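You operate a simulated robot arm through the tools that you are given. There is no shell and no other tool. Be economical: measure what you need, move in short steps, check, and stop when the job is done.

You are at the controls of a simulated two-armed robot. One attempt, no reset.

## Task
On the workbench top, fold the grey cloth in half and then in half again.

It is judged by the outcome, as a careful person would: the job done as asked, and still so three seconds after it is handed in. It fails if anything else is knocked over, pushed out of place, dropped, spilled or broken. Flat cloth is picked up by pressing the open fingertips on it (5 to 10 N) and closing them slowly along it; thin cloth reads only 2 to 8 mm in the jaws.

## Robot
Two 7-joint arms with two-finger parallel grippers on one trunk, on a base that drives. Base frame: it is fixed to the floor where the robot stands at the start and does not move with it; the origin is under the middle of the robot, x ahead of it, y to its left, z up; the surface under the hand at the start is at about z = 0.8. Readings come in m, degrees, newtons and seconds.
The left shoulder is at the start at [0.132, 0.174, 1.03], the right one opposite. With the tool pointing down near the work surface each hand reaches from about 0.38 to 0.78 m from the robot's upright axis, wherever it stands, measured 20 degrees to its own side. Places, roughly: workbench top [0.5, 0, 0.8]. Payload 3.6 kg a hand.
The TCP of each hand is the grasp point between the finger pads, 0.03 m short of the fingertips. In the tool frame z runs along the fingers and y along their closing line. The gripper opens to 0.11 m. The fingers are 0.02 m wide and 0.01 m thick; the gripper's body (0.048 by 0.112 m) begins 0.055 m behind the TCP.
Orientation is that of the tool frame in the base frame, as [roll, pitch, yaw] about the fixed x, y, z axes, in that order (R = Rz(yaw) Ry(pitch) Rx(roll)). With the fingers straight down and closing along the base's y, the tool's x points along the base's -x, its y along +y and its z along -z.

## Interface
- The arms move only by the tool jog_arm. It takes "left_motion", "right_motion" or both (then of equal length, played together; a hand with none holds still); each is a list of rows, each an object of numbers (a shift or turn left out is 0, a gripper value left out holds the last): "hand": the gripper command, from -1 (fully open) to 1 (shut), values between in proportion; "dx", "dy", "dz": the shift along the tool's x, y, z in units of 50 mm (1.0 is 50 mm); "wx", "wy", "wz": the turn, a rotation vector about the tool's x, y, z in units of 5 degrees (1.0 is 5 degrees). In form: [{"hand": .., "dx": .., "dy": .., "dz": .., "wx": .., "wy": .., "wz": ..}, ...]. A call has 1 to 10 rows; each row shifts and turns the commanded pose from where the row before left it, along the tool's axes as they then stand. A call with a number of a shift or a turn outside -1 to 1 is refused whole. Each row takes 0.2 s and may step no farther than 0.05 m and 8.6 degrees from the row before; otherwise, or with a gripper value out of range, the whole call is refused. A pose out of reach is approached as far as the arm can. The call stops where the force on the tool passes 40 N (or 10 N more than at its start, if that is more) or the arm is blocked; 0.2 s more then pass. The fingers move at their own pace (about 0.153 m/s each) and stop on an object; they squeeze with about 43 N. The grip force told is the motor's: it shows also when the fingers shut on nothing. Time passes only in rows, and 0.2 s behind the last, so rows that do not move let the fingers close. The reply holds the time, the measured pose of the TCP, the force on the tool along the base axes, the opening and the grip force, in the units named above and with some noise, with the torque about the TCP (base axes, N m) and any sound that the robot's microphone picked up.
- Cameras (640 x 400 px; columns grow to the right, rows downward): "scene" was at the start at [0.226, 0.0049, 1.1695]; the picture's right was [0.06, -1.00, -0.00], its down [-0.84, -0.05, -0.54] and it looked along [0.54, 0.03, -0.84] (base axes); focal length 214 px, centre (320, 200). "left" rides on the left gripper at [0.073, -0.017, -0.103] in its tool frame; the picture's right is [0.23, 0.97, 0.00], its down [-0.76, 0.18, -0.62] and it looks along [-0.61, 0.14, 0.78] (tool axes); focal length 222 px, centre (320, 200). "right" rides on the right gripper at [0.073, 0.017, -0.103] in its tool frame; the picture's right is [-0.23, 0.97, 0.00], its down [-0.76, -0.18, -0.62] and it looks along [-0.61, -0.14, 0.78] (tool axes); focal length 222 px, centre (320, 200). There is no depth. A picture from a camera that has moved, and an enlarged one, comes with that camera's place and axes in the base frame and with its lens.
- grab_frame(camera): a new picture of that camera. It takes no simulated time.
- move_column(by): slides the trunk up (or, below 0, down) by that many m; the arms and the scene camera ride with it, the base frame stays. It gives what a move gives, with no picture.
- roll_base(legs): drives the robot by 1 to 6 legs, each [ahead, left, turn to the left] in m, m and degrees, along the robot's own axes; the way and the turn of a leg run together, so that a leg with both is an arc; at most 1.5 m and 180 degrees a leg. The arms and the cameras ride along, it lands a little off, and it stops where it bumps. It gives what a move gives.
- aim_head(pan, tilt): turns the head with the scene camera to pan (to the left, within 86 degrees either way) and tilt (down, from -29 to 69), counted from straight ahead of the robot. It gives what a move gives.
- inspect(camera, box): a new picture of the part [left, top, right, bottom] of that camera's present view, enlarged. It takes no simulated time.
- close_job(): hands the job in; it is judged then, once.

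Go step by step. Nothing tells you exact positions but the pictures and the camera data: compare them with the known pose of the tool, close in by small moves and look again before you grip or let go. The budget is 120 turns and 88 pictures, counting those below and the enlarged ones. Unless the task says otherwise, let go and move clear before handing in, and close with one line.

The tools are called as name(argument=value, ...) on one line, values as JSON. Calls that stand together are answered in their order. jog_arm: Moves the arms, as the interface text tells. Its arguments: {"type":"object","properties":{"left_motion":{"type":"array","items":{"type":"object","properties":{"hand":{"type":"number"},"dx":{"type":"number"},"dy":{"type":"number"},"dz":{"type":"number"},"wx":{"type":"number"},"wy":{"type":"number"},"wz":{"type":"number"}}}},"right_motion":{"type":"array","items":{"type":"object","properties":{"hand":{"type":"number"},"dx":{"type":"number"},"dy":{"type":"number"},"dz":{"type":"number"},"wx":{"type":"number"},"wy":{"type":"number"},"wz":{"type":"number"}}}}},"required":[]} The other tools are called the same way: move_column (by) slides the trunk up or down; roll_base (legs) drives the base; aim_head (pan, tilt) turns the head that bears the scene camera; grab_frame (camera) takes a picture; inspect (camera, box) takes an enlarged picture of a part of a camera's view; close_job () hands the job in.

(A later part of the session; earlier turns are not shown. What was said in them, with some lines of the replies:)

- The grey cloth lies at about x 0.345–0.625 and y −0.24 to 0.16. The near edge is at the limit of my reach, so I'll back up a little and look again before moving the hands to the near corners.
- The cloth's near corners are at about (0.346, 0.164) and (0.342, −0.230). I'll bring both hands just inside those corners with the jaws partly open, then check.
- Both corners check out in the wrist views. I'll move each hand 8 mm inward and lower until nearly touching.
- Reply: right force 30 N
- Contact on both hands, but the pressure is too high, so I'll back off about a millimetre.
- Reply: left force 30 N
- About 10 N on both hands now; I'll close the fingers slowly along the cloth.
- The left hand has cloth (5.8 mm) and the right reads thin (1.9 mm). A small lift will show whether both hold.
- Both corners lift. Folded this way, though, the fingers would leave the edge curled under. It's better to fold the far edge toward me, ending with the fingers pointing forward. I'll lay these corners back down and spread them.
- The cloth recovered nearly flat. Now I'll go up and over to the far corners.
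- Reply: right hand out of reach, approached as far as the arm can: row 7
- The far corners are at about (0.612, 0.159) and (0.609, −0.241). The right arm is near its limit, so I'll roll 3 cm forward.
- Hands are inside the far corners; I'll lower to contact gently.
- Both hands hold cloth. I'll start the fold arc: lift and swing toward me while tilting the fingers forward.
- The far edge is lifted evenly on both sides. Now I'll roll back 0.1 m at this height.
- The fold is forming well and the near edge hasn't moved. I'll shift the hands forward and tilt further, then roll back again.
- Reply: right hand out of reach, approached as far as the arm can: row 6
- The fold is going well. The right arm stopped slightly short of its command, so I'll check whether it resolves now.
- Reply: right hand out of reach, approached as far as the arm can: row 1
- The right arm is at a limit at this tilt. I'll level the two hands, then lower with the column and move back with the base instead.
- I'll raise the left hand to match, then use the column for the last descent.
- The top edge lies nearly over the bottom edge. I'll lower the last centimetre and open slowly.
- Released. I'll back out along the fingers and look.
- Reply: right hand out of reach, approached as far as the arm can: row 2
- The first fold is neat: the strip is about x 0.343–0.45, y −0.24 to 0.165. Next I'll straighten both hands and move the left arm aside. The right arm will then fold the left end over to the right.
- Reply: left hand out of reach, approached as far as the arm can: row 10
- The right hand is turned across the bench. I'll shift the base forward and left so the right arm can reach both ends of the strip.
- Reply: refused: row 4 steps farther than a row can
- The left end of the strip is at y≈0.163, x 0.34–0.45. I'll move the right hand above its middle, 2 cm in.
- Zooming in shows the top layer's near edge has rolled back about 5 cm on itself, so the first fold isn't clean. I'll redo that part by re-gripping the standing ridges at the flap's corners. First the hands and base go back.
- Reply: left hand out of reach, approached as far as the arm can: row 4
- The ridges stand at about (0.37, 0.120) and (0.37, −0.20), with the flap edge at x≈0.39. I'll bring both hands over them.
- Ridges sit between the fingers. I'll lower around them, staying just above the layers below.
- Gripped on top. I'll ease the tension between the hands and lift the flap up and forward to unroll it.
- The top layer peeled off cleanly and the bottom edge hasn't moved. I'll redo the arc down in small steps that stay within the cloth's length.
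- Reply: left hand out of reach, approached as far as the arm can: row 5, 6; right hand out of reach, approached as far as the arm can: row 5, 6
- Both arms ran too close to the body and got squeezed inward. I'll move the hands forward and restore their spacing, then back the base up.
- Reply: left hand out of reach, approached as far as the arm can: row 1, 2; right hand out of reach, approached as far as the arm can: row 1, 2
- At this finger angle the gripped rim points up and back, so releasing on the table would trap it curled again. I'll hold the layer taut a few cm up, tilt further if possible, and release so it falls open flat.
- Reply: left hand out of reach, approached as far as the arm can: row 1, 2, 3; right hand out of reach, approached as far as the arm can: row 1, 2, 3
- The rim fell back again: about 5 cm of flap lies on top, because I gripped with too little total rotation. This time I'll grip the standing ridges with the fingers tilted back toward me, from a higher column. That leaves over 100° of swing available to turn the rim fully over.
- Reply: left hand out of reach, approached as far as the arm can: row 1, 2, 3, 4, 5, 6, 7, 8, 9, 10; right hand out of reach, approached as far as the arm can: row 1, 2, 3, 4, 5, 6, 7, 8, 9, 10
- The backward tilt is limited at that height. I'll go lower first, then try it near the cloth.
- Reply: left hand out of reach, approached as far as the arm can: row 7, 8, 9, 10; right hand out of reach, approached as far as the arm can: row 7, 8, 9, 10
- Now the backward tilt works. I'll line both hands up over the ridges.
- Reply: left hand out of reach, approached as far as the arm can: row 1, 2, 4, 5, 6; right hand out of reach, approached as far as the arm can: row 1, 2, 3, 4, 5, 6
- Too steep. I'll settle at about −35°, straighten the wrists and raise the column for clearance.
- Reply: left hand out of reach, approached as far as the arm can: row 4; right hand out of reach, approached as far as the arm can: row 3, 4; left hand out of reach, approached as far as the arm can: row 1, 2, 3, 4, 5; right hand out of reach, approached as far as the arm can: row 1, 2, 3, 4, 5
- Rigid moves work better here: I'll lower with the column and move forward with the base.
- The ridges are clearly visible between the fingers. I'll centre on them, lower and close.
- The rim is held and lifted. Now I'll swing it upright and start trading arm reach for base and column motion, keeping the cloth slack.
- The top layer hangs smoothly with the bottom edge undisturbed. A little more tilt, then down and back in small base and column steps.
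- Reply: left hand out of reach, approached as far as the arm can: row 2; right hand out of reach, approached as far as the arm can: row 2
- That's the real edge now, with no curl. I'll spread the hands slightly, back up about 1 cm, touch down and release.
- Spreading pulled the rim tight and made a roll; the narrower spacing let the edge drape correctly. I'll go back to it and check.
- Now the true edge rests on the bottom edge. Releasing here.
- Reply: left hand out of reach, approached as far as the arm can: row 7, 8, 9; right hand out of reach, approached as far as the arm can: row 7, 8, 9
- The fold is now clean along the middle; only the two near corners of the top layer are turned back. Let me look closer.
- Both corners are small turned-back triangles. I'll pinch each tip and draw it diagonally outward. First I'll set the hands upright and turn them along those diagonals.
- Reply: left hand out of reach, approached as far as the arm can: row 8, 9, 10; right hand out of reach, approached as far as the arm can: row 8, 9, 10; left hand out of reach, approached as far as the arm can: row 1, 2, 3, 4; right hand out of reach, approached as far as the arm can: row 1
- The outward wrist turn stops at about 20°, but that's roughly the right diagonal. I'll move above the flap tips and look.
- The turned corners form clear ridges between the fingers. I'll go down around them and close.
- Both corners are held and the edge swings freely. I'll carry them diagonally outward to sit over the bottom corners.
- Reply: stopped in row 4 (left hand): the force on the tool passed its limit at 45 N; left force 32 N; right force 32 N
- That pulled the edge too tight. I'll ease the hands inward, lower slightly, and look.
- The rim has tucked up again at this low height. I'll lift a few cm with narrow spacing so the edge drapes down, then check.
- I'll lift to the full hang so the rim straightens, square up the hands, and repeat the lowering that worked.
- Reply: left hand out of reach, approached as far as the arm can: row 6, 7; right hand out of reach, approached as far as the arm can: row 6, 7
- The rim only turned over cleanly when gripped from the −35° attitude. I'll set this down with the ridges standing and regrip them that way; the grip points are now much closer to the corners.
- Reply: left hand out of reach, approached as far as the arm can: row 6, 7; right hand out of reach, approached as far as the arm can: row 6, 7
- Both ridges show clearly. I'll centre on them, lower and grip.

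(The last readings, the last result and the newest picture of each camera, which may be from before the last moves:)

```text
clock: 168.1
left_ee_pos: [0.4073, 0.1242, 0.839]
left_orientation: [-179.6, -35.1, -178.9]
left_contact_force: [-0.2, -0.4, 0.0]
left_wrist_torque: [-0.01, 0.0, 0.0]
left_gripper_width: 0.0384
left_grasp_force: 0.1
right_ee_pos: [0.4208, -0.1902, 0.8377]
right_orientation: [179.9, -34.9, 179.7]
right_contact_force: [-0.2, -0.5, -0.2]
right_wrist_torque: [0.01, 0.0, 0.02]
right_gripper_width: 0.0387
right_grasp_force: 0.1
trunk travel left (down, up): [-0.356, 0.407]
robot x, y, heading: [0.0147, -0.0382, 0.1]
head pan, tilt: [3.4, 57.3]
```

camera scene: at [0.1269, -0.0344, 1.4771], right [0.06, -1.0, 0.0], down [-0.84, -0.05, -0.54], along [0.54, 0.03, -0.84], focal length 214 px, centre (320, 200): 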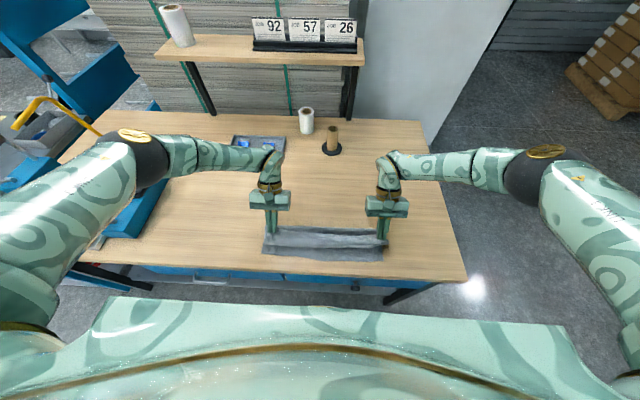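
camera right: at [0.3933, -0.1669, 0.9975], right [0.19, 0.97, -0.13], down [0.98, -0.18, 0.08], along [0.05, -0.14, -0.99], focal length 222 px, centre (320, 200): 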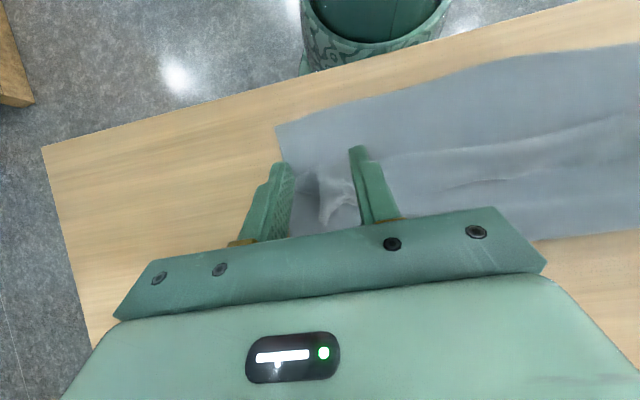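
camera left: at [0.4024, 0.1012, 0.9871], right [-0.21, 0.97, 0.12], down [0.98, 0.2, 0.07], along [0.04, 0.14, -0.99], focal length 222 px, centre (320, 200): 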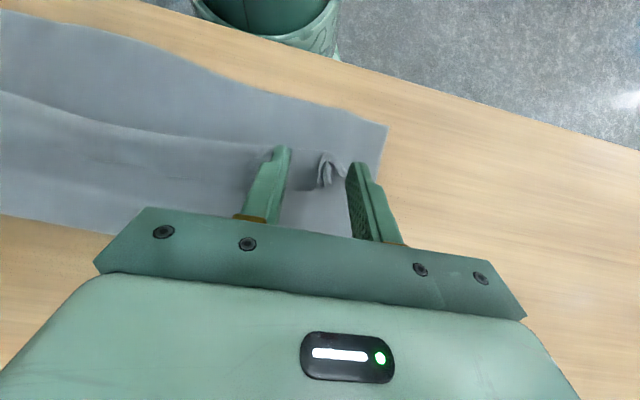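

move_column(by=-0.004)

jog_arm(left_motion=[{"hand": 0.45}, {"hand": 0.55}, {"hand": 0.65}, {"hand": 0.75}, {"hand": 0.85}, {"hand": 1.0}, {}], right_motion=[{"hand": 0.45}, {"hand": 0.55}, {"hand": 0.65}, {"hand": 0.75}, {"hand": 0.85}, {"hand": 1.0}, {}])

move_column(by=0.06)

jog_arm(left_motion=[{"wy": -1, "dx": -0.143, "dz": -0.264}, {"wy": -1, "dx": -0.165, "dz": -0.25}, {"wy": -1, "dx": -0.186, "dz": -0.235}, {"wy": -1, "dx": -0.206, "dz": -0.218}, {"wy": -1, "dx": -0.224, "dz": -0.2}, {"wy": -1, "dx": -0.24, "dz": -0.178}, {"wy": -1, "dx": -0.255, "dz": -0.157}, {}], right_motion=[{"wy": -1, "dx": -0.143, "dz": -0.264}, {"wy": -1, "dx": -0.165, "dz": -0.25}, {"wy": -1, "dx": -0.186, "dz": -0.235}, {"wy": -1, "dx": -0.206, "dz": -0.218}, {"wy": -1, "dx": -0.224, "dz": -0.2}, {"wy": -1, "dx": -0.24, "dz": -0.178}, {"wy": -1, "dx": -0.255, "dz": -0.157}, {}])

grab_frame(camera="scene")

```text
clock: 168.6
left_ee_pos: [0.4074, 0.1234, 0.8343]
left_orientation: [-179.5, -35.1, -178.9]
left_contact_force: [-0.2, 0.5, -0.3]
left_wrist_torque: [-0.01, -0.01, -0.02]
left_gripper_width: 0.0385
left_grasp_force: 0.1
right_ee_pos: [0.4225, -0.1901, 0.8347]
right_orientation: [179.9, -34.8, 179.6]
right_contact_force: [0.2, 0.2, 0.2]
right_wrist_torque: [0.01, -0.03, 0.01]
right_gripper_width: 0.0385
right_grasp_force: 0.1
trunk travel left (down, up): [-0.352, 0.411]
robot x, y, heading: [0.0135, -0.0372, 0.4]
head pan, tilt: [3.4, 57.3]
```

```text
clock: 170.2
left_ee_pos: [0.4081, 0.123, 0.8348]
left_orientation: [-179.7, -35.1, -178.9]
left_contact_force: [-0.5, -1.9, -0.3]
left_wrist_torque: [-0.07, 0.0, 0.03]
left_gripper_width: 0.0025
left_grasp_force: 42.5
right_ee_pos: [0.4219, -0.1908, 0.8338]
right_orientation: [179.9, -34.9, 179.7]
right_contact_force: [-0.1, 2.4, 0.6]
right_wrist_torque: [0.05, 0.02, -0.03]
right_gripper_width: 0.0028
right_grasp_force: 42.6
trunk travel left (down, up): [-0.352, 0.411]
robot x, y, heading: [0.0122, -0.0331, -0.1]
head pan, tilt: [3.4, 57.3]
```

```text
clock: 171.2
left_ee_pos: [0.4083, 0.1236, 0.8942]
left_orientation: [-179.6, -35.2, -178.9]
left_contact_force: [0.3, -1.8, -0.3]
left_wrist_torque: [-0.1, 0.03, -0.02]
left_gripper_width: 0.0025
left_grasp_force: 42.6
right_ee_pos: [0.4212, -0.1907, 0.8938]
right_orientation: [180.0, -35.0, 179.6]
right_contact_force: [-0.4, 0.8, 0.4]
right_wrist_torque: [0.03, 0.01, -0.01]
right_gripper_width: 0.0024
right_grasp_force: 42.4
trunk travel left (down, up): [-0.412, 0.351]
robot x, y, heading: [0.0162, -0.0369, -0.0]
head pan, tilt: [3.4, 57.3]
```

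```text
clock: 173.0
left_ee_pos: [0.5014, 0.1262, 0.9411]
left_orientation: [-179.6, -0.1, -178.6]
left_contact_force: [-0.1, -3.0, 0.3]
left_wrist_torque: [-0.07, -0.01, -0.06]
left_gripper_width: 0.0023
left_grasp_force: 42.1
right_ee_pos: [0.5129, -0.1915, 0.9416]
right_orientation: [179.9, 0.3, 179.5]
right_contact_force: [0.4, 2.9, -0.2]
right_wrist_torque: [0.1, -0.01, 0.03]
right_gripper_width: 0.0023
right_grasp_force: 42.3
trunk travel left (down, up): [-0.412, 0.351]
robot x, y, heading: [0.0135, -0.0394, -0.0]
head pan, tilt: [3.4, 57.3]
```

```text
4 pictures are left
camera scene: at [0.1253, -0.033, 1.4389], right [0.06, -1.0, 0.0], down [-0.84, -0.05, -0.54], along [0.54, 0.03, -0.84], focal length 214 px, centre (320, 200)
```

scene: 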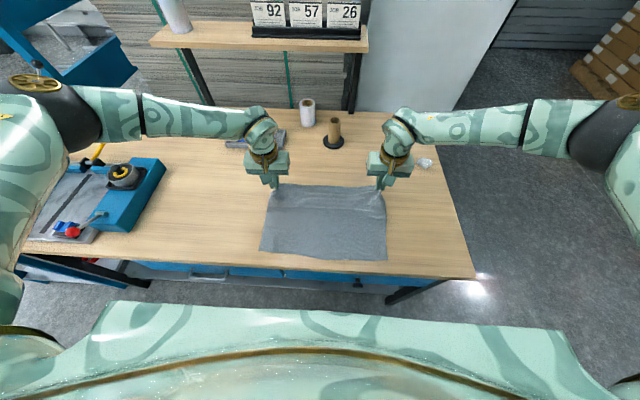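

The layer hangs cleanly with both corners held. I'll repeat the sequence that worked, with the hands slightly closer together.

jog_arm(left_motion=[{"dy": -0.13, "dx": -0.1}, {}], right_motion=[{"dy": 0.13, "dx": 0.1}, {}])

move_column(by=-0.05)

roll_base(legs=[[-0.085, 0, 0]])

move_column(by=-0.03)

jog_arm(left_motion=[{"dz": -0.58, "dx": -0.46}, {"dz": -0.58, "dx": -0.46}, {"dz": -0.54, "dx": -0.46}, {}], right_motion=[{"dz": -0.58, "dx": -0.46}, {"dz": -0.58, "dx": -0.46}, {"dz": -0.54, "dx": -0.46}, {}])

move_column(by=-0.08)

roll_base(legs=[[-0.075, 0, 0]])

jog_arm(left_motion=[{"dz": -0.4, "dx": -0.46}, {"dz": -0.4, "dx": -0.46}, {"dz": -0.4, "dx": -0.46}, {}], right_motion=[{"dz": -0.4, "dx": -0.46}, {"dz": -0.4, "dx": -0.46}, {"dz": -0.4, "dx": -0.46}, {}])

```text
clock: 173.6
left_ee_pos: [0.5074, 0.1199, 0.9418]
left_orientation: [-179.5, -0.1, -178.7]
left_contact_force: [-0.5, -0.3, 1.2]
left_wrist_torque: [-0.05, 0.05, 0.03]
left_gripper_width: 0.0025
left_grasp_force: 42.2
right_ee_pos: [0.5098, -0.1828, 0.9418]
right_orientation: [179.9, 0.1, 179.6]
right_contact_force: [-0.5, 0.1, 0.1]
right_wrist_torque: [0.02, 0.01, 0.03]
right_gripper_width: 0.0024
right_grasp_force: 42.6
trunk travel left (down, up): [-0.412, 0.351]
robot x, y, heading: [0.0161, -0.0414, -0.2]
head pan, tilt: [3.4, 57.3]
```

```text
clock: 174.5
left_ee_pos: [0.5068, 0.119, 0.8908]
left_orientation: [-179.8, -0.1, -178.7]
left_contact_force: [0.0, 0.4, 0.1]
left_wrist_torque: [0.0, 0.0, 0.01]
left_gripper_width: 0.0024
left_grasp_force: 42.7
right_ee_pos: [0.5098, -0.1855, 0.8919]
right_orientation: [179.9, 0.1, 179.5]
right_contact_force: [-0.4, 0.5, -0.6]
right_wrist_torque: [-0.01, -0.01, -0.03]
right_gripper_width: 0.0024
right_grasp_force: 42.2
trunk travel left (down, up): [-0.362, 0.401]
robot x, y, heading: [0.0114, -0.0418, 0.4]
head pan, tilt: [3.4, 57.3]
```

```text
clock: 175.6
left_ee_pos: [0.4196, 0.1192, 0.8917]
left_orientation: [-179.5, -0.1, -178.7]
left_contact_force: [-0.5, -0.7, 1.4]
left_wrist_torque: [-0.01, -0.01, 0.01]
left_gripper_width: 0.0022
left_grasp_force: 42.5
right_ee_pos: [0.4207, -0.1861, 0.8927]
right_orientation: [179.9, 0.1, 179.6]
right_contact_force: [-0.2, 1.0, -0.1]
right_wrist_torque: [-0.01, -0.01, 0.0]
right_gripper_width: 0.0025
right_grasp_force: 42.7
trunk travel left (down, up): [-0.362, 0.401]
robot x, y, heading: [-0.075, -0.0367, 0.2]
head pan, tilt: [3.4, 57.3]
```

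```text
clock: 176.4
left_ee_pos: [0.4197, 0.1188, 0.8616]
left_orientation: [-179.6, -0.1, -178.7]
left_contact_force: [0.3, -0.9, 0.2]
left_wrist_torque: [-0.02, 0.02, 0.02]
left_gripper_width: 0.0024
left_grasp_force: 41.9
right_ee_pos: [0.4233, -0.1853, 0.8626]
right_orientation: [179.8, 0.1, 179.6]
right_contact_force: [0.5, 0.4, 0.2]
right_wrist_torque: [-0.01, 0.03, -0.02]
right_gripper_width: 0.0027
right_grasp_force: 42.4
trunk travel left (down, up): [-0.332, 0.431]
robot x, y, heading: [-0.0762, -0.0422, -0.2]
head pan, tilt: [3.4, 57.3]
```

```text
clock: 177.4
left_ee_pos: [0.4885, 0.1205, 0.9451]
left_orientation: [-179.6, 0.0, -178.6]
left_contact_force: [0.0, -0.1, -0.7]
left_wrist_torque: [-0.07, -0.01, -0.02]
left_gripper_width: 0.0026
left_grasp_force: 42.3
right_ee_pos: [0.4904, -0.1881, 0.9474]
right_orientation: [179.9, 0.0, 179.5]
right_contact_force: [0.6, -0.1, 0.3]
right_wrist_torque: [-0.01, 0.0, 0.01]
right_gripper_width: 0.0024
right_grasp_force: 42.1
trunk travel left (down, up): [-0.332, 0.431]
robot x, y, heading: [-0.0742, -0.0371, 0.0]
head pan, tilt: [3.4, 57.3]
```

```text
clock: 178.5
left_ee_pos: [0.489, 0.1218, 0.8668]
left_orientation: [-179.7, -0.1, -178.6]
left_contact_force: [-0.6, -1.1, 0.0]
left_wrist_torque: [-0.03, -0.02, 0.01]
left_gripper_width: 0.0023
left_grasp_force: 42.3
right_ee_pos: [0.4901, -0.1867, 0.8677]
right_orientation: [179.9, 0.1, 179.5]
right_contact_force: [0.2, 0.8, -0.1]
right_wrist_torque: [0.03, 0.0, 0.0]
right_gripper_width: 0.0023
right_grasp_force: 43.1
trunk travel left (down, up): [-0.252, 0.511]
robot x, y, heading: [-0.0751, -0.0404, -0.0]
head pan, tilt: [3.4, 57.3]
```

```text
clock: 179.6
left_ee_pos: [0.4136, 0.1204, 0.8677]
left_orientation: [-179.6, 0.0, -178.7]
left_contact_force: [0.2, -0.8, 0.3]
left_wrist_torque: [-0.01, -0.01, 0.01]
left_gripper_width: 0.0026
left_grasp_force: 41.8
right_ee_pos: [0.4161, -0.187, 0.8659]
right_orientation: [179.9, 0.1, 179.5]
right_contact_force: [0.3, 0.6, 0.1]
right_wrist_torque: [-0.03, -0.01, 0.0]
right_gripper_width: 0.0023
right_grasp_force: 42.4
trunk travel left (down, up): [-0.252, 0.511]
robot x, y, heading: [-0.1496, -0.0351, 0.1]
head pan, tilt: [3.4, 57.3]
```

```text
clock: 180.6
left_ee_pos: [0.4831, 0.1235, 0.9251]
left_orientation: [-179.6, -0.2, -178.8]
left_contact_force: [-0.2, 0.4, -0.1]
left_wrist_torque: [-0.02, 0.02, -0.01]
left_gripper_width: 0.0023
left_grasp_force: 42.2
right_ee_pos: [0.4867, -0.1871, 0.9265]
right_orientation: [179.9, 0.0, 179.4]
right_contact_force: [-1.0, 0.3, -0.8]
right_wrist_torque: [0.0, 0.01, 0.01]
right_gripper_width: 0.0024
right_grasp_force: 41.9
trunk travel left (down, up): [-0.252, 0.511]
robot x, y, heading: [-0.1488, -0.0425, -0.2]
head pan, tilt: [3.4, 57.3]
```

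move_column(by=-0.065)

jog_arm(left_motion=[{"wy": -1, "dx": 0.05, "dz": -0.284, "dy": -0.02}, {"wy": -1, "dx": 0.025, "dz": -0.287, "dy": -0.02}, {"wy": -1, "dz": -0.288, "dy": -0.02}, {"wy": -1, "dx": -0.026, "dz": -0.287, "dy": -0.02}, {"wy": -1, "dx": -0.05, "dz": -0.284, "dy": -0.02}, {"wy": -1, "dx": -0.075, "dz": -0.279, "dy": -0.02}, {}], right_motion=[{"wy": -1, "dx": 0.05, "dz": -0.284, "dy": 0.02}, {"wy": -1, "dx": 0.025, "dz": -0.287, "dy": 0.02}, {"wy": -1, "dz": -0.288, "dy": 0.02}, {"wy": -1, "dx": -0.026, "dz": -0.287, "dy": 0.02}, {"wy": -1, "dx": -0.05, "dz": -0.284, "dy": 0.02}, {"wy": -1, "dx": -0.075, "dz": -0.279, "dy": 0.02}, {}])

move_column(by=-0.08)

jog_arm(left_motion=[{"wy": -1, "dx": -0.108, "dz": -0.266}, {"wy": -1, "dx": -0.13, "dz": -0.255}, {"wy": -1, "dx": -0.152, "dz": -0.244}, {"wy": -1, "dx": -0.172, "dz": -0.23}, {"wy": -1, "dx": -0.192, "dz": -0.213}, {}], right_motion=[{"wy": -1, "dx": -0.108, "dz": -0.266}, {"wy": -1, "dx": -0.13, "dz": -0.255}, {"wy": -1, "dx": -0.152, "dz": -0.244}, {"wy": -1, "dx": -0.172, "dz": -0.23}, {"wy": -1, "dx": -0.192, "dz": -0.213}, {}])

move_column(by=-0.04)

jog_arm(left_motion=[{"wy": -0.9}, {"wy": -0.7}, {}], right_motion=[{"wy": -0.9}, {"wy": -0.7}, {}])

roll_base(legs=[[-0.075, 0, 0]])

move_column(by=-0.045)

```text
clock: 181.6
left_ee_pos: [0.4843, 0.1221, 0.86]
left_orientation: [-179.6, 0.0, -178.7]
left_contact_force: [0.0, -0.5, -0.3]
left_wrist_torque: [-0.06, -0.02, 0.01]
left_gripper_width: 0.0023
left_grasp_force: 42.4
right_ee_pos: [0.4858, -0.187, 0.8617]
right_orientation: [179.8, 0.0, 179.4]
right_contact_force: [-0.3, -0.3, -0.1]
right_wrist_torque: [0.01, -0.03, -0.01]
right_gripper_width: 0.0029
right_grasp_force: 42.3
trunk travel left (down, up): [-0.187, 0.576]
robot x, y, heading: [-0.149, -0.0375, -0.2]
head pan, tilt: [3.4, 57.3]
```

```text
clock: 183.2
left_ee_pos: [0.47, 0.117, 0.9448]
left_orientation: [-179.5, 29.9, -178.5]
left_contact_force: [0.1, -0.3, -0.2]
left_wrist_torque: [-0.05, -0.01, 0.01]
left_gripper_width: 0.0023
left_grasp_force: 42.5
right_ee_pos: [0.4708, -0.1802, 0.9462]
right_orientation: [179.8, 30.1, 179.4]
right_contact_force: [0.7, 0.0, -0.2]
right_wrist_torque: [-0.01, -0.01, -0.01]
right_gripper_width: 0.0026
right_grasp_force: 43.0
trunk travel left (down, up): [-0.187, 0.576]
robot x, y, heading: [-0.1479, -0.0353, 0.0]
head pan, tilt: [3.4, 57.3]
```

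```text
clock: 184.4
left_ee_pos: [0.4708, 0.1174, 0.8659]
left_orientation: [-179.6, 30.0, -178.5]
left_contact_force: [0.2, -0.1, 0.2]
left_wrist_torque: [-0.04, 0.02, -0.01]
left_gripper_width: 0.0023
left_grasp_force: 42.1
right_ee_pos: [0.4695, -0.1812, 0.8681]
right_orientation: [179.9, 30.1, 179.6]
right_contact_force: [-0.1, 0.4, 0.6]
right_wrist_torque: [-0.06, -0.02, -0.03]
right_gripper_width: 0.0026
right_grasp_force: 42.9
trunk travel left (down, up): [-0.107, 0.656]
robot x, y, heading: [-0.1453, -0.037, -0.1]
head pan, tilt: [3.4, 57.3]
```

```text
clock: 185.8
left_ee_pos: [0.4593, 0.1169, 0.9376]
left_orientation: [-179.4, 54.9, -178.3]
left_contact_force: [-0.6, 1.0, 0.7]
left_wrist_torque: [-0.04, 0.0, -0.04]
left_gripper_width: 0.0022
left_grasp_force: 42.4
right_ee_pos: [0.4606, -0.1819, 0.9395]
right_orientation: [179.8, 55.1, 179.2]
right_contact_force: [0.1, 0.2, -0.3]
right_wrist_torque: [-0.01, 0.03, 0.0]
right_gripper_width: 0.0024
right_grasp_force: 42.7
trunk travel left (down, up): [-0.107, 0.656]
robot x, y, heading: [-0.1456, -0.0369, -0.2]
head pan, tilt: [3.4, 57.3]
```

```text
clock: 186.6
left_ee_pos: [0.4587, 0.1171, 0.8986]
left_orientation: [-179.2, 55.0, -178.2]
left_contact_force: [-0.2, 0.3, 0.0]
left_wrist_torque: [-0.05, 0.0, -0.04]
left_gripper_width: 0.0024
left_grasp_force: 42.0
right_ee_pos: [0.4594, -0.1814, 0.8985]
right_orientation: [179.8, 55.1, 179.2]
right_contact_force: [0.1, -1.0, 0.3]
right_wrist_torque: [0.01, -0.01, -0.01]
right_gripper_width: 0.0026
right_grasp_force: 42.1
trunk travel left (down, up): [-0.067, 0.696]
robot x, y, heading: [-0.1457, -0.0382, 0.0]
head pan, tilt: [3.4, 57.3]
```

```text
clock: 187.4
left_ee_pos: [0.4598, 0.1178, 0.8963]
left_orientation: [-179.2, 62.8, -178.0]
left_contact_force: [0.4, 0.0, -0.5]
left_wrist_torque: [-0.01, -0.01, 0.0]
left_gripper_width: 0.0023
left_grasp_force: 42.3
right_ee_pos: [0.4616, -0.1815, 0.8966]
right_orientation: [179.7, 63.1, 179.3]
right_contact_force: [0.5, -0.6, -0.3]
right_wrist_torque: [-0.04, 0.0, -0.01]
right_gripper_width: 0.0028
right_grasp_force: 42.5
trunk travel left (down, up): [-0.067, 0.696]
robot x, y, heading: [-0.1494, -0.038, -0.2]
head pan, tilt: [3.4, 57.3]
```

```text
clock: 188.4
left_ee_pos: [0.3835, 0.1179, 0.8968]
left_orientation: [-179.2, 62.9, -178.0]
left_contact_force: [0.4, -0.4, 1.1]
left_wrist_torque: [0.0, 0.0, 0.0]
left_gripper_width: 0.0023
left_grasp_force: 42.4
right_ee_pos: [0.3864, -0.1809, 0.8974]
right_orientation: [179.8, 63.1, 179.3]
right_contact_force: [-0.1, 0.3, -0.5]
right_wrist_torque: [0.0, 0.02, 0.03]
right_gripper_width: 0.0023
right_grasp_force: 42.5
trunk travel left (down, up): [-0.067, 0.696]
robot x, y, heading: [-0.227, -0.0366, -0.1]
head pan, tilt: [3.4, 57.3]
```

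```text
clock: 189.3
left_ee_pos: [0.3836, 0.1169, 0.8518]
left_orientation: [-179.2, 62.8, -178.0]
left_contact_force: [0.2, -0.5, 0.2]
left_wrist_torque: [-0.03, 0.02, -0.03]
left_gripper_width: 0.0024
left_grasp_force: 42.4
right_ee_pos: [0.3865, -0.1814, 0.8545]
right_orientation: [179.6, 63.1, 179.4]
right_contact_force: [-0.6, 0.5, -0.6]
right_wrist_torque: [0.05, 0.02, -0.03]
right_gripper_width: 0.0022
right_grasp_force: 42.1
trunk travel left (down, up): [-0.022, 0.741]
robot x, y, heading: [-0.2242, -0.0352, -0.2]
head pan, tilt: [3.4, 57.3]
```

move_column(by=-0.016)

roll_base(legs=[[-0.06, 0, 0]])

inspect(camera="scene", box=[200, 50, 440, 200])

```text
clock: 189.9
left_ee_pos: [0.3836, 0.1174, 0.835]
left_orientation: [-179.3, 62.9, -177.8]
left_contact_force: [0.7, 0.5, 1.0]
left_wrist_torque: [-0.05, 0.02, -0.02]
left_gripper_width: 0.0024
left_grasp_force: 42.2
right_ee_pos: [0.3866, -0.1805, 0.8378]
right_orientation: [179.9, 63.1, 179.3]
right_contact_force: [-0.2, -0.2, -0.4]
right_wrist_torque: [0.01, 0.02, 0.0]
right_gripper_width: 0.0024
right_grasp_force: 42.8
trunk travel left (down, up): [-0.006, 0.757]
robot x, y, heading: [-0.223, -0.0387, -0.0]
head pan, tilt: [3.4, 57.3]
```

```text
clock: 190.9
left_ee_pos: [0.3239, 0.1165, 0.8355]
left_orientation: [-179.2, 62.9, -178.1]
left_contact_force: [-0.9, -0.4, 0.2]
left_wrist_torque: [-0.02, -0.02, -0.01]
left_gripper_width: 0.0024
left_grasp_force: 42.1
right_ee_pos: [0.3243, -0.1811, 0.8374]
right_orientation: [179.7, 63.1, 179.3]
right_contact_force: [-0.3, -0.1, 0.5]
right_wrist_torque: [-0.01, 0.02, -0.02]
right_gripper_width: 0.0022
right_grasp_force: 42.5
trunk travel left (down, up): [-0.006, 0.757]
robot x, y, heading: [-0.2838, -0.0377, 0.1]
head pan, tilt: [3.4, 57.3]
```

```text
2.67 times, centred on (320, 125) of scene
camera zoom: at [0.0316, -0.0336, 1.0146], right [0.06, -1.0, 0.0], down [-0.84, -0.05, -0.54], along [0.54, 0.03, -0.84], focal length 572 px, centre (320, 400)
```

zoom: 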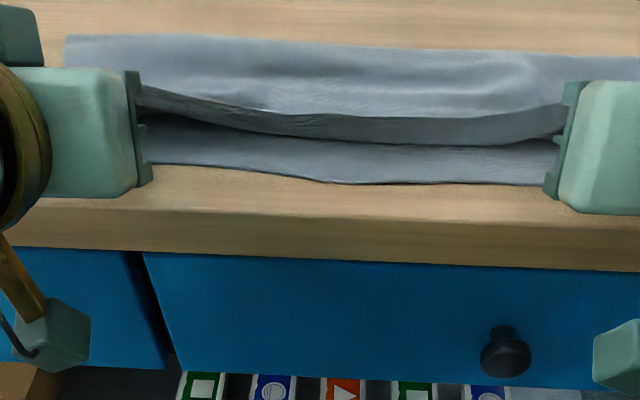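

The rim now hangs down over the front as a true edge, about 2 cm short. I'll pull back another 1.5 cm and release.

roll_base(legs=[[-0.016, 0, 0]])

jog_arm(left_motion=[{"dx": 0.1}, {"hand": 0.85}, {"hand": 0.7}, {"hand": 0.5}, {"hand": 0.2}, {"hand": -0.1}, {}], right_motion=[{"dx": 0.13}, {"hand": 0.85}, {"hand": 0.7}, {"hand": 0.5}, {"hand": 0.2}, {"hand": -0.1}, {}])

move_column(by=0.16)

inspect(camera="scene", box=[230, 70, 410, 180])

```text
clock: 191.7
left_ee_pos: [0.3062, 0.1154, 0.8358]
left_orientation: [-179.3, 63.0, -178.0]
left_contact_force: [-0.8, 0.0, 0.4]
left_wrist_torque: [0.02, 0.03, 0.0]
left_gripper_width: 0.0023
left_grasp_force: 42.6
right_ee_pos: [0.3096, -0.1802, 0.8364]
right_orientation: [179.7, 63.2, 179.1]
right_contact_force: [-1.1, 1.1, 0.0]
right_wrist_torque: [-0.01, 0.01, 0.0]
right_gripper_width: 0.0026
right_grasp_force: 42.1
trunk travel left (down, up): [-0.006, 0.757]
robot x, y, heading: [-0.3006, -0.0393, 0.2]
head pan, tilt: [3.4, 57.3]
```

```text
clock: 193.3
left_ee_pos: [0.3054, 0.116, 0.8316]
left_orientation: [-179.1, 62.8, -177.9]
left_contact_force: [-0.1, 0.0, -0.1]
left_wrist_torque: [0.0, 0.04, 0.02]
left_gripper_width: 0.0603
left_grasp_force: 0.0
right_ee_pos: [0.3081, -0.1823, 0.8295]
right_orientation: [179.8, 63.0, 179.3]
right_contact_force: [-0.4, -0.6, -0.1]
right_wrist_torque: [-0.02, 0.0, 0.01]
right_gripper_width: 0.0605
right_grasp_force: 0.1
trunk travel left (down, up): [-0.006, 0.757]
robot x, y, heading: [-0.2988, -0.0386, 0.1]
head pan, tilt: [3.4, 57.3]
```

```text
clock: 195.1
left_ee_pos: [0.3055, 0.1171, 0.991]
left_orientation: [-179.3, 62.8, -178.0]
left_contact_force: [0.0, 0.0, -0.2]
left_wrist_torque: [0.03, -0.01, 0.01]
left_gripper_width: 0.0605
left_grasp_force: 0.1
right_ee_pos: [0.3081, -0.1801, 0.9902]
right_orientation: [179.8, 63.0, 179.3]
right_contact_force: [-0.2, 0.0, -0.1]
right_wrist_torque: [-0.03, -0.02, 0.01]
right_gripper_width: 0.0606
right_grasp_force: 0.0
trunk travel left (down, up): [-0.166, 0.597]
robot x, y, heading: [-0.2971, -0.0358, 0.1]
head pan, tilt: [3.4, 57.3]
```

```text
3.56 times, centred on (320, 125) of scene
camera zoom: at [-0.0826, -0.0336, 1.1861], right [0.06, -1.0, 0.0], down [-0.84, -0.05, -0.54], along [0.54, 0.03, -0.84], focal length 763 px, centre (320, 467)
```

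zoom: 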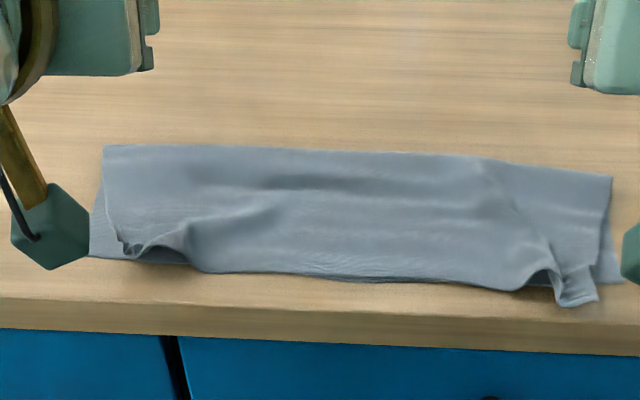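

The first fold is done well now: edges meet, with only slight ruffles. Next is the second fold with the right hand across the bench, so I'll stow the left arm and turn the right hand as before.

jog_arm(left_motion=[{"wy": 1, "dy": 0.5}, {"wy": 1, "dy": 0.5}, {"wy": 1, "dy": 0.5}, {"wy": 1, "dy": 0.5}, {"wy": 1, "dy": 0.5}, {"wy": 1, "dy": 0.5}, {"wy": 1, "dy": 0.5}, {"wy": 1, "dy": 0.5}, {}, {}], right_motion=[{"wy": 1}, {"wy": 1}, {"wy": 1}, {"wy": 1}, {"wy": 1}, {"wy": 1}, {"wy": 1}, {"wy": 1}, {"wy": 1}, {"wy": 1}])

jog_arm(left_motion=[{"dx": 0.8}, {"dx": 0.8}, {"dx": 0.6}, {}, {}, {}, {}, {}, {}, {}], right_motion=[{"wy": 0.9, "dx": 0.5}, {"wy": 0.9, "dx": 0.5}, {"wy": 0.8, "dx": 0.5}, {"wz": 1}, {"wz": 1}, {"wz": 1}, {"wz": 1}, {"wz": 1}, {"wz": 1}, {"wz": 1}])

jog_arm(right_motion=[{"wz": 1}, {"wz": 1}, {"wz": 1}, {"wz": 1}, {"wz": 1}, {"wz": 1}, {"wz": 1}, {"wz": 1}, {"wz": 1}, {"wz": 1}])

jog_arm(right_motion=[{"wz": 0.9}, {"hand": 0.0}, {}])

roll_base(legs=[[0.17, 0.165, 0]])

```text
clock: 197.3
left_ee_pos: [0.3015, 0.3165, 0.9882]
left_orientation: [-179.6, 22.8, -178.6]
left_contact_force: [-0.6, -0.6, 0.4]
left_wrist_torque: [0.02, -0.01, 0.04]
left_gripper_width: 0.0609
left_grasp_force: 0.1
right_ee_pos: [0.3074, -0.1808, 0.9918]
right_orientation: [179.8, 12.8, 179.5]
right_contact_force: [0.4, 0.0, -0.3]
right_wrist_torque: [-0.01, 0.01, -0.02]
right_gripper_width: 0.0607
right_grasp_force: 0.2
trunk travel left (down, up): [-0.166, 0.597]
robot x, y, heading: [-0.3015, -0.0383, 0.2]
head pan, tilt: [3.4, 57.3]
```

```text
clock: 199.5
left_ee_pos: [0.198, 0.3131, 0.9461]
left_orientation: [-179.5, 22.7, -178.6]
left_contact_force: [-1.2, 0.7, -0.5]
left_wrist_torque: [-0.01, 0.01, -0.03]
left_gripper_width: 0.0604
left_grasp_force: 0.1
right_ee_pos: [0.2319, -0.1809, 0.9792]
right_orientation: [179.9, 0.1, 144.4]
right_contact_force: [0.1, 0.6, 0.0]
right_wrist_torque: [0.0, 0.0, 0.01]
right_gripper_width: 0.0604
right_grasp_force: 0.1
trunk travel left (down, up): [-0.166, 0.597]
robot x, y, heading: [-0.2976, -0.0383, 0.0]
head pan, tilt: [3.4, 57.3]
```

```text
clock: 201.7
left_ee_pos: [0.1992, 0.3125, 0.9472]
left_orientation: [-179.7, 22.8, -178.6]
left_contact_force: [0.2, 0.0, -0.3]
left_wrist_torque: [0.01, 0.02, -0.02]
left_gripper_width: 0.0605
left_grasp_force: 0.1
right_ee_pos: [0.2315, -0.1796, 0.9797]
right_orientation: [179.8, -0.1, 94.4]
right_contact_force: [-0.9, -0.1, -0.8]
right_wrist_torque: [-0.02, 0.0, 0.0]
right_gripper_width: 0.0605
right_grasp_force: 0.0
trunk travel left (down, up): [-0.166, 0.597]
robot x, y, heading: [-0.2976, -0.038, 0.2]
head pan, tilt: [3.4, 57.3]
```

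```text
clock: 202.5
left_ee_pos: [0.2002, 0.3132, 0.9461]
left_orientation: [-179.6, 22.8, -178.7]
left_contact_force: [0.2, 0.3, -1.4]
left_wrist_torque: [0.02, -0.02, 0.01]
left_gripper_width: 0.0605
left_grasp_force: 0.0
right_ee_pos: [0.2321, -0.1801, 0.9784]
right_orientation: [180.0, 0.0, 90.0]
right_contact_force: [0.0, -0.4, -0.5]
right_wrist_torque: [0.02, 0.02, -0.01]
right_gripper_width: 0.0547
right_grasp_force: 0.0
trunk travel left (down, up): [-0.166, 0.597]
robot x, y, heading: [-0.2993, -0.0395, -0.1]
head pan, tilt: [3.4, 57.3]
```

```text
clock: 204.3
left_ee_pos: [0.3708, 0.4795, 0.9452]
left_orientation: [-179.6, 22.8, -178.5]
left_contact_force: [1.0, -0.1, -1.3]
left_wrist_torque: [0.01, 0.01, -0.02]
left_gripper_width: 0.0605
left_grasp_force: 0.0
right_ee_pos: [0.4041, -0.0136, 0.9803]
right_orientation: [180.0, -0.2, 89.9]
right_contact_force: [-0.8, -0.4, -0.6]
right_wrist_torque: [-0.05, 0.0, 0.01]
right_gripper_width: 0.0549
right_grasp_force: 0.2
trunk travel left (down, up): [-0.166, 0.597]
robot x, y, heading: [-0.1288, 0.1287, -0.3]
head pan, tilt: [3.4, 57.3]
```

jog_arm(right_motion=[{"dx": 0.82, "dz": 0.4}, {"dx": 0.82, "dz": 0.4}, {"dx": 0.82, "dz": 0.4}, {"dx": 0.8, "dz": 0.4}, {"dz": 0.6}, {"dz": 0.6}, {}])

jog_arm(right_motion=[{"dz": 0.1}, {"dz": 0.03}, {}])

```text
clock: 205.9
left_ee_pos: [0.3699, 0.479, 0.9468]
left_orientation: [-179.7, 22.8, -178.6]
left_contact_force: [0.2, -0.4, 0.7]
left_wrist_torque: [-0.01, -0.01, 0.02]
left_gripper_width: 0.0605
left_grasp_force: 0.0
right_ee_pos: [0.4046, 0.1484, 0.8405]
right_orientation: [179.9, -0.1, 89.9]
right_contact_force: [-0.4, -0.4, 0.0]
right_wrist_torque: [0.01, -0.04, 0.02]
right_gripper_width: 0.0549
right_grasp_force: 0.1
trunk travel left (down, up): [-0.166, 0.597]
robot x, y, heading: [-0.1301, 0.1275, -0.0]
head pan, tilt: [3.4, 57.3]
```

```text
clock: 206.7
left_ee_pos: [0.3712, 0.4789, 0.9466]
left_orientation: [-179.6, 22.9, -178.6]
left_contact_force: [0.8, -0.5, -0.5]
left_wrist_torque: [0.04, -0.01, -0.02]
left_gripper_width: 0.0605
left_grasp_force: 0.0
right_ee_pos: [0.405, 0.1497, 0.8341]
right_orientation: [180.0, -0.1, 90.0]
right_contact_force: [-0.2, -0.1, -1.1]
right_wrist_torque: [-0.01, 0.0, -0.03]
right_gripper_width: 0.0549
right_grasp_force: 0.0
trunk travel left (down, up): [-0.166, 0.597]
robot x, y, heading: [-0.1243, 0.128, -0.3]
head pan, tilt: [3.4, 57.3]
```

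jog_arm(right_motion=[{"dz": 0.045}, {"dz": 0.01}, {}])

```text
clock: 207.5
left_ee_pos: [0.3697, 0.4785, 0.9471]
left_orientation: [-179.6, 22.9, -178.6]
left_contact_force: [0.1, -0.3, -0.6]
left_wrist_torque: [0.01, -0.02, 0.01]
left_gripper_width: 0.0606
left_grasp_force: 0.1
right_ee_pos: [0.4047, 0.1487, 0.8327]
right_orientation: [180.0, -0.2, 89.9]
right_contact_force: [1.2, -1.2, 8.9]
right_wrist_torque: [-0.01, -0.01, 0.05]
right_gripper_width: 0.0551
right_grasp_force: 0.0
trunk travel left (down, up): [-0.166, 0.597]
robot x, y, heading: [-0.1297, 0.1239, -0.1]
head pan, tilt: [3.4, 57.3]
```

jog_arm(right_motion=[{"dz": 0.015}, {"hand": 0.1}, {"hand": 0.22}, {"hand": 0.34}, {"hand": 0.46}, {"hand": 0.58}, {"hand": 0.7}, {"hand": 0.82}, {"hand": 0.94}, {"hand": 1.0}])

```text
clock: 209.7
left_ee_pos: [0.368, 0.4786, 0.9481]
left_orientation: [-179.6, 22.8, -178.6]
left_contact_force: [-0.5, -0.2, -0.5]
left_wrist_torque: [-0.01, -0.02, -0.03]
left_gripper_width: 0.0604
left_grasp_force: 0.0
right_ee_pos: [0.4043, 0.1482, 0.8326]
right_orientation: [179.8, -0.2, 90.0]
right_contact_force: [-1.5, -0.2, 21.7]
right_wrist_torque: [0.05, 0.07, 0.0]
right_gripper_width: 0.0033
right_grasp_force: 42.8
trunk travel left (down, up): [-0.166, 0.597]
robot x, y, heading: [-0.1275, 0.1255, -0.2]
head pan, tilt: [3.4, 57.3]
```

jog_arm(right_motion=[{"dz": -0.3}, {"dz": -0.4}, {"dz": -0.3}, {}])

inspect(camera="scene", box=[260, 120, 400, 220])

```text
clock: 210.7
left_ee_pos: [0.3712, 0.479, 0.947]
left_orientation: [-179.5, 22.8, -178.6]
left_contact_force: [0.5, -1.0, 0.7]
left_wrist_torque: [0.01, 0.03, -0.02]
left_gripper_width: 0.0602
left_grasp_force: 0.0
right_ee_pos: [0.4049, 0.1484, 0.8801]
right_orientation: [-180.0, -0.1, 90.1]
right_contact_force: [0.5, -0.3, 1.1]
right_wrist_torque: [-0.01, 0.0, -0.01]
right_gripper_width: 0.0034
right_grasp_force: 43.0
trunk travel left (down, up): [-0.166, 0.597]
robot x, y, heading: [-0.1296, 0.1278, -0.3]
head pan, tilt: [3.4, 57.3]
```

```text
4.00 times, centred on (330, 170) of scene
camera zoom: at [0.0884, 0.1326, 1.1863], right [0.06, -1.0, 0.0], down [-0.84, -0.05, -0.54], along [0.54, 0.03, -0.84], focal length 858 px, centre (280, 320)
```

zoom: 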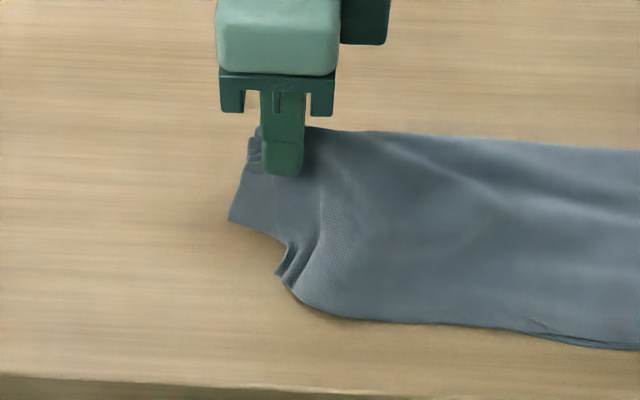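

Both layers are off the table together. I'll swing the end over in an arc toward the right while tilting the fingers back.

jog_arm(right_motion=[{"wy": 1, "dx": -0.53, "dz": -0.495, "dy": -0.026}, {"wy": 1, "dx": -0.485, "dz": -0.54, "dy": -0.026}, {"wy": 1, "dx": -0.663, "dz": -0.559, "dy": -0.026}, {"wy": 1, "dx": -0.612, "dz": -0.614, "dy": -0.026}, {"wy": 1, "dx": -0.53, "dz": -0.24, "dy": -0.026}, {"wy": 1, "dx": -0.507, "dz": -0.285, "dy": -0.026}, {"wy": 1, "dx": -0.48, "dz": -0.328, "dy": -0.026}, {}])

```text
clock: 212.5
left_ee_pos: [0.371, 0.4803, 0.9453]
left_orientation: [-179.7, 22.8, -178.5]
left_contact_force: [0.0, 0.3, 0.3]
left_wrist_torque: [-0.01, 0.01, 0.03]
left_gripper_width: 0.0606
left_grasp_force: 0.1
right_ee_pos: [0.3942, -0.066, 0.9808]
right_orientation: [179.9, -35.1, 90.1]
right_contact_force: [-0.9, -0.1, -0.2]
right_wrist_torque: [-0.02, -0.01, 0.01]
right_gripper_width: 0.0032
right_grasp_force: 43.3
trunk travel left (down, up): [-0.166, 0.597]
robot x, y, heading: [-0.133, 0.1278, 0.2]
head pan, tilt: [3.4, 57.3]
```

jog_arm(right_motion=[{"wy": 1, "dx": -0.828, "dz": -0.108}, {"wy": 1, "dx": -0.815, "dz": -0.18}, {"wy": 1, "dx": -0.83}, {"wy": 1, "dx": -0.827, "dz": -0.07}, {}])

```text
clock: 213.7
left_ee_pos: [0.3713, 0.4786, 0.9473]
left_orientation: [-179.6, 22.8, -178.6]
left_contact_force: [0.0, 0.2, -0.1]
left_wrist_torque: [0.0, 0.0, -0.04]
left_gripper_width: 0.0606
left_grasp_force: 0.1
right_ee_pos: [0.3933, -0.1997, 0.8834]
right_orientation: [179.8, -55.2, 90.2]
right_contact_force: [0.7, -0.5, -0.7]
right_wrist_torque: [-0.01, -0.01, 0.03]
right_gripper_width: 0.0033
right_grasp_force: 42.9
trunk travel left (down, up): [-0.166, 0.597]
robot x, y, heading: [-0.1293, 0.1241, -0.1]
head pan, tilt: [3.4, 57.3]
```

jog_arm(right_motion=[{"wy": 1, "dx": -0.643}, {"wy": 1, "dx": -0.64, "dz": -0.06}, {}])

```text
clock: 214.5
left_ee_pos: [0.3714, 0.4793, 0.946]
left_orientation: [-179.5, 22.8, -178.6]
left_contact_force: [0.4, -0.3, 0.1]
left_wrist_torque: [0.0, 0.01, 0.01]
left_gripper_width: 0.0605
left_grasp_force: 0.1
right_ee_pos: [0.3937, -0.2347, 0.8306]
right_orientation: [179.8, -65.2, 90.1]
right_contact_force: [-0.1, -0.2, 2.5]
right_wrist_torque: [0.1, -0.05, 0.02]
right_gripper_width: 0.0035
right_grasp_force: 43.0
trunk travel left (down, up): [-0.166, 0.597]
robot x, y, heading: [-0.1257, 0.1281, 0.0]
head pan, tilt: [3.4, 57.3]
```

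The end is on the right edge. I'll release slowly and back away along the fingers.

jog_arm(right_motion=[{"hand": 0.85}, {"hand": 0.7}, {"hand": 0.5}, {"hand": 0.3}, {"hand": 0.1}, {}, {"dz": -0.5}, {"dz": -0.9}, {"dz": -0.5, "dx": 0.6}, {"dx": 0.9}])

jog_arm(right_motion=[{"dx": 0.9}, {"dx": 0.9}, {"dx": 0.8}, {}])

inspect(camera="scene", box=[350, 100, 560, 230])

```text
clock: 216.7
left_ee_pos: [0.3706, 0.4796, 0.9455]
left_orientation: [-179.6, 22.9, -178.5]
left_contact_force: [-0.9, 0.1, 0.2]
left_wrist_torque: [0.01, -0.03, 0.0]
left_gripper_width: 0.0605
left_grasp_force: 0.1
right_ee_pos: [0.396, -0.2906, 0.9373]
right_orientation: [-180.0, -65.1, 90.1]
right_contact_force: [-0.4, -0.5, 0.1]
right_wrist_torque: [0.01, -0.01, -0.01]
right_gripper_width: 0.0493
right_grasp_force: 0.1
trunk travel left (down, up): [-0.166, 0.597]
robot x, y, heading: [-0.1259, 0.1269, -0.2]
head pan, tilt: [3.4, 57.3]
```

```text
clock: 217.7
left_ee_pos: [0.371, 0.4776, 0.9471]
left_orientation: [-179.7, 22.8, -178.7]
left_contact_force: [-0.4, 0.0, -0.5]
left_wrist_torque: [0.03, 0.01, -0.04]
left_gripper_width: 0.0605
left_grasp_force: 0.1
right_ee_pos: [0.3926, -0.2353, 1.0554]
right_orientation: [179.9, -65.2, 90.0]
right_contact_force: [0.5, -0.2, 0.2]
right_wrist_torque: [0.01, 0.0, -0.01]
right_gripper_width: 0.0491
right_grasp_force: 0.1
trunk travel left (down, up): [-0.166, 0.597]
robot x, y, heading: [-0.1273, 0.1282, -0.3]
head pan, tilt: [3.4, 57.3]
```

```text
3.05 times, centred on (455, 165) of scene
camera zoom: at [0.0882, 0.1321, 1.1863], right [0.06, -1.0, 0.0], down [-0.84, -0.05, -0.54], along [0.54, 0.03, -0.84], focal length 654 px, centre (-91, 307)
```

zoom: 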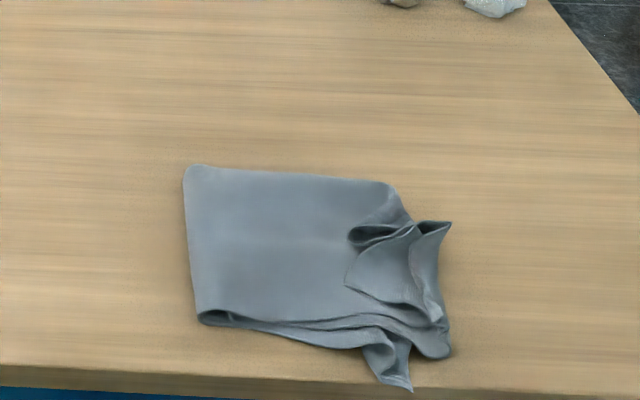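

The cloth is folded in half and in half again on the bench. The stack looks stable, but the edge I let go of last is crumpled. A corner also sticks out toward the front of the bench. Both hands are clear and I have no pictures left, so I'm handing it in.

close_job()

```text
The job is handed in.
```

The grey cloth is folded in half and then in half again on the workbench. It isn't neat: the last edge I let go of is crumpled and partly turned back, and one corner sticks out close to the front of the bench. Nothing else on the bench looked moved in the pictures, but I had none left to check after the final release.
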